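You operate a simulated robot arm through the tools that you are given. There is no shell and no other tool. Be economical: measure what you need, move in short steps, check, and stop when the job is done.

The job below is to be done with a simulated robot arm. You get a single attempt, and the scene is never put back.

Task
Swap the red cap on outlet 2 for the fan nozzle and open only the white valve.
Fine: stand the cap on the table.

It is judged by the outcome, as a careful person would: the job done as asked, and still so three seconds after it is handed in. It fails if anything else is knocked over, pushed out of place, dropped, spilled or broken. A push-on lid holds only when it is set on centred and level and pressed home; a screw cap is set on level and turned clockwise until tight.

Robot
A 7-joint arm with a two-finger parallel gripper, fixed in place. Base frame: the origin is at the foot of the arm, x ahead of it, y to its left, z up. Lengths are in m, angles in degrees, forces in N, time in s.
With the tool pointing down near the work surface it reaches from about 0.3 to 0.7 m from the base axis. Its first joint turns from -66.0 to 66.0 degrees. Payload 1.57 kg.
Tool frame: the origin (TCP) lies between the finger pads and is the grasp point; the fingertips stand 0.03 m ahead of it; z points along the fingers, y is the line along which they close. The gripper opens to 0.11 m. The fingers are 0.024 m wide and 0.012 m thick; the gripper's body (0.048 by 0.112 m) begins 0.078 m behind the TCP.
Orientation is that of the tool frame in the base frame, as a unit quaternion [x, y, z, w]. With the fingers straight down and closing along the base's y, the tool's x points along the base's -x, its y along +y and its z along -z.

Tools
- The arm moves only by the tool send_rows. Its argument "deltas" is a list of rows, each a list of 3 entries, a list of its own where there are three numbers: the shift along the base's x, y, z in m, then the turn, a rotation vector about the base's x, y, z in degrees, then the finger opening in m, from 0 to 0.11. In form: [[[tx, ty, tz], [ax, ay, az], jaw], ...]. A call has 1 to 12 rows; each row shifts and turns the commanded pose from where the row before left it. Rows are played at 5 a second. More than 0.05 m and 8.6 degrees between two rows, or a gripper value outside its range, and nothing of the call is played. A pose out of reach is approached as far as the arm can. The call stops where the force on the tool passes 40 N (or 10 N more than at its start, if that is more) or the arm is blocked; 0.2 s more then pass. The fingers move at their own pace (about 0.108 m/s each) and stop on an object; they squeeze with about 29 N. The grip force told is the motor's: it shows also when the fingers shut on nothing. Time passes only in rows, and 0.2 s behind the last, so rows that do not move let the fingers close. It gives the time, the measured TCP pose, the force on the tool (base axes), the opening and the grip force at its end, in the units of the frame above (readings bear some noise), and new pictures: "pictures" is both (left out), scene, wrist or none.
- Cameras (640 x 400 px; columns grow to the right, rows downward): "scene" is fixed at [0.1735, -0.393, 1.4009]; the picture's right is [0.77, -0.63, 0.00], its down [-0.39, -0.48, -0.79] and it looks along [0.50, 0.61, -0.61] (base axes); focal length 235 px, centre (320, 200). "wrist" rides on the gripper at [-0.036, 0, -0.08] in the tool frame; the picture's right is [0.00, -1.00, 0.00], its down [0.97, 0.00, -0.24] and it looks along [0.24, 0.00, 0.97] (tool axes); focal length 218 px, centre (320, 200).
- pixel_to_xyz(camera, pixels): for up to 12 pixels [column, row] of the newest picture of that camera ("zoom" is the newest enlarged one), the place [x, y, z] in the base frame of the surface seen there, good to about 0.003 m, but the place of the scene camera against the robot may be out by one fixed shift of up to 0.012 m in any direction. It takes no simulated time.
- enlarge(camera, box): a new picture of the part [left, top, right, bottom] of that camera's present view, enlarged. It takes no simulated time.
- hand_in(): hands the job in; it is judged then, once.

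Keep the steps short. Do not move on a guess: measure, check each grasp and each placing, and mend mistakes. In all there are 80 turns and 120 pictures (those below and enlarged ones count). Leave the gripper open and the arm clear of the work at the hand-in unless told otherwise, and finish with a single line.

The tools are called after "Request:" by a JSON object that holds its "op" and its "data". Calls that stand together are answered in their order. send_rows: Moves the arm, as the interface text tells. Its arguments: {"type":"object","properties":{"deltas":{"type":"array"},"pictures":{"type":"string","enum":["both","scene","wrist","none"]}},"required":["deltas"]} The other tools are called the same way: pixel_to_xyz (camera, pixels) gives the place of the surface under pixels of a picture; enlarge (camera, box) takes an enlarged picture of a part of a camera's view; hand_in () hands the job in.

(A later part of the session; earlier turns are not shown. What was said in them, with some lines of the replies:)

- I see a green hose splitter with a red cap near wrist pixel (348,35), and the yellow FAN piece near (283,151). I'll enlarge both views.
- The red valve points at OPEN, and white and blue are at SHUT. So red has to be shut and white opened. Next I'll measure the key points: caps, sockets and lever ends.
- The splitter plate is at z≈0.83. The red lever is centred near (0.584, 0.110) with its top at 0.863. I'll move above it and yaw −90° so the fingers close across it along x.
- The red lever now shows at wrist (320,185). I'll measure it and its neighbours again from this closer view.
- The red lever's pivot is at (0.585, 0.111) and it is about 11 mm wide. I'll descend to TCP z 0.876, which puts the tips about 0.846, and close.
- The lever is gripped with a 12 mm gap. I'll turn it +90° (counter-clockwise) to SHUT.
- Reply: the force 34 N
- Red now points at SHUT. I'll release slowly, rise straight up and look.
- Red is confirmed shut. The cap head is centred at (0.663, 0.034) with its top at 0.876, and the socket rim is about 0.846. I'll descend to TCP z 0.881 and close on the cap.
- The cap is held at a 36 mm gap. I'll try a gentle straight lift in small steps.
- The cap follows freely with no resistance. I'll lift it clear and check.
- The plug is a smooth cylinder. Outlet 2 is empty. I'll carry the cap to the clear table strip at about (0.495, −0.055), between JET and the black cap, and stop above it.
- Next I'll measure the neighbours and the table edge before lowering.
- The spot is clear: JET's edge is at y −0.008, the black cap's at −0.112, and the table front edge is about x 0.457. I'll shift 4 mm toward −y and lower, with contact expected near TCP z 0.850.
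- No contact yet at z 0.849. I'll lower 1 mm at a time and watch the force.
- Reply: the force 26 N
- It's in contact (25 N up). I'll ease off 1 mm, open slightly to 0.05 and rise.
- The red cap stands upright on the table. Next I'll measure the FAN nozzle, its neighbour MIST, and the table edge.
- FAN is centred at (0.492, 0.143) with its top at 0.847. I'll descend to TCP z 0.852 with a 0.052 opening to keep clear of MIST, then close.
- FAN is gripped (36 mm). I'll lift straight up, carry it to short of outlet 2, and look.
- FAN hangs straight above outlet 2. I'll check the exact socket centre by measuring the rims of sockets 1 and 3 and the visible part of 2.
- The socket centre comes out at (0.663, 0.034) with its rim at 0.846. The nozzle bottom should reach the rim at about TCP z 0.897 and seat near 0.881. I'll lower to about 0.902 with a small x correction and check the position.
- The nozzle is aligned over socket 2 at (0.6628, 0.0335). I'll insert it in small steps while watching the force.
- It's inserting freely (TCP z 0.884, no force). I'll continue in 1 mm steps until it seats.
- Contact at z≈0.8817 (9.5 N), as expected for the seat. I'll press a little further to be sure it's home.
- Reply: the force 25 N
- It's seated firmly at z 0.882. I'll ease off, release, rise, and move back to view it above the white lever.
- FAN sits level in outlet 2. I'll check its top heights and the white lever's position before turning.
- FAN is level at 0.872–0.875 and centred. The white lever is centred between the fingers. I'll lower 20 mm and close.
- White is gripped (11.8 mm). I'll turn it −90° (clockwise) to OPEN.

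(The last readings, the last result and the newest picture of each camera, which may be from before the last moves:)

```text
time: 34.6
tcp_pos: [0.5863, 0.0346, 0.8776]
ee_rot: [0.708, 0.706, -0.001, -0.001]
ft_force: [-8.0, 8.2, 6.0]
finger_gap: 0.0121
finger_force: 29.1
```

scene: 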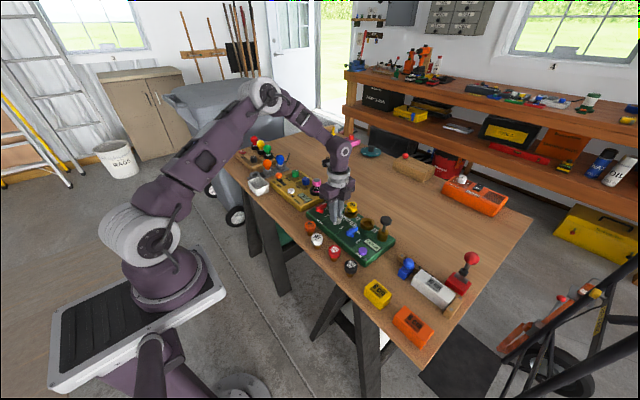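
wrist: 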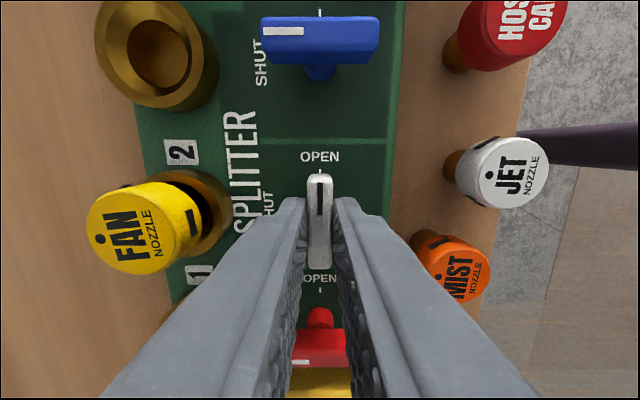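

White now points at OPEN. I'll release, rise, back off and rotate back for a final look.

Request:
{"op": "send_rows", "data": {"deltas": [[[0, 0, 0], [0, 0, 0], 0.02], [[0, 0, 0], [0, 0, 0], 0.04], [[0, 0, 0.03], [0, 0, 0], 0.04], [[0, 0, 0.04], [0, 0, 0], 0.05], [[0, 0, 0.045], [0, 0, 0], 0.06], [[-0.01, 0.005, 0.045], [0, 0, 8.5], 0.08], [[-0.01, 0.005, 0.045], [0, 0, 8.5], 0.1], [[-0.02, 0.005, 0.02], [0, 0, 8.5], 0.1], [[-0.02, 0.005, 0.02], [0, 0, 8.5], 0.1], [[-0.02, 0.005, 0], [0, 0, 8.5], 0.1], [[-0.02, 0.005, 0], [0, 0, 8.5], 0.1], [[0, 0, 0], [0, 0, 8.5], 0.1]]}}

Request:
{"op": "enlarge", "data": {"camera": "scene", "box": [280, 180, 400, 280]}}

Request:
{"op": "enlarge", "data": {"camera": "wrist", "box": [160, 0, 560, 250]}}

```text
time: 37.2
tcp_pos: [0.4846, 0.065, 1.1219]
ee_rot: [0.261, 0.965, 0.0, 0.001]
ft_force: [0.1, 0.3, -0.6]
finger_gap: 0.1001
finger_force: 0.1
```

scene: 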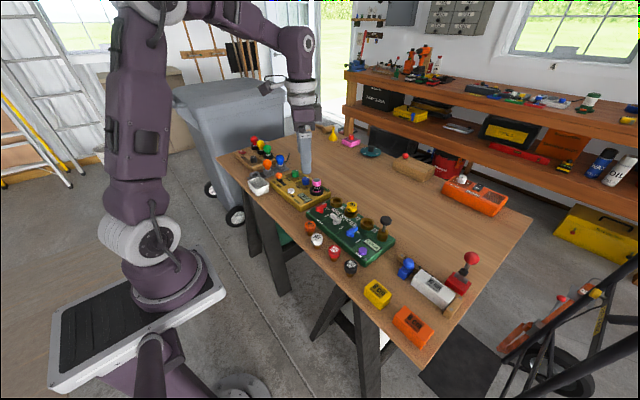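
wrist: 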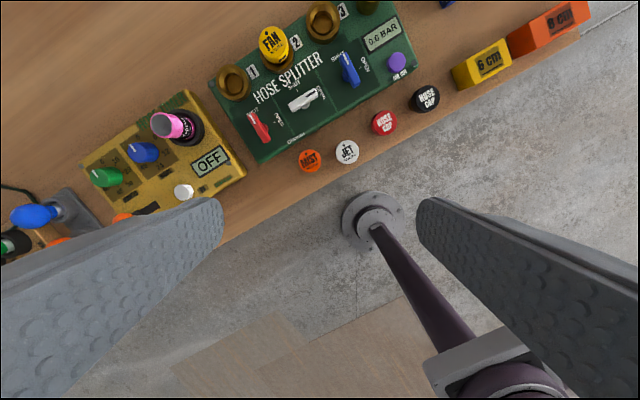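

```text
4.00 times, centred on (340, 230) of scene
```

zoom: 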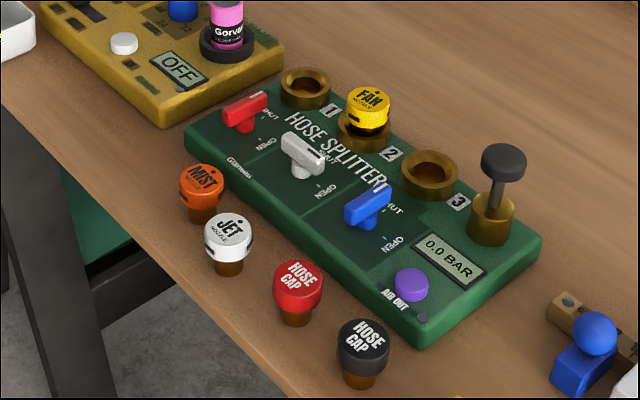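

```text
1.60 times, centred on (360, 125) of wrist
```

zoom: 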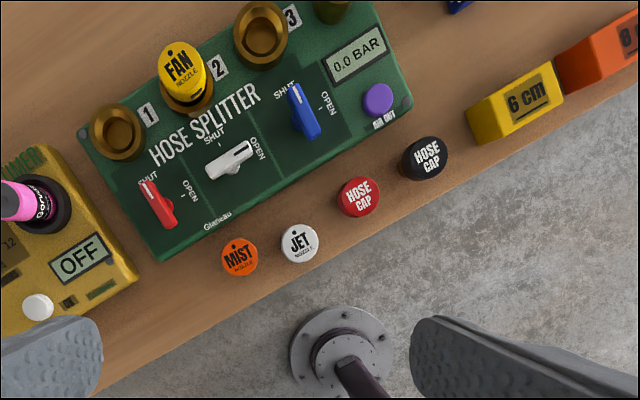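

FAN is seated in outlet 2, the red cap stands on the table, white points at OPEN, and red and blue are at SHUT. The gripper is open and clear, so I'll hand in.

Request:
{"op": "hand_in", "data": {}}

```text
The job is handed in.
```

The fan nozzle is seated in outlet 2, the red cap is standing on the table, and only the white valve is open; I shut the red valve, which had been open at the start.
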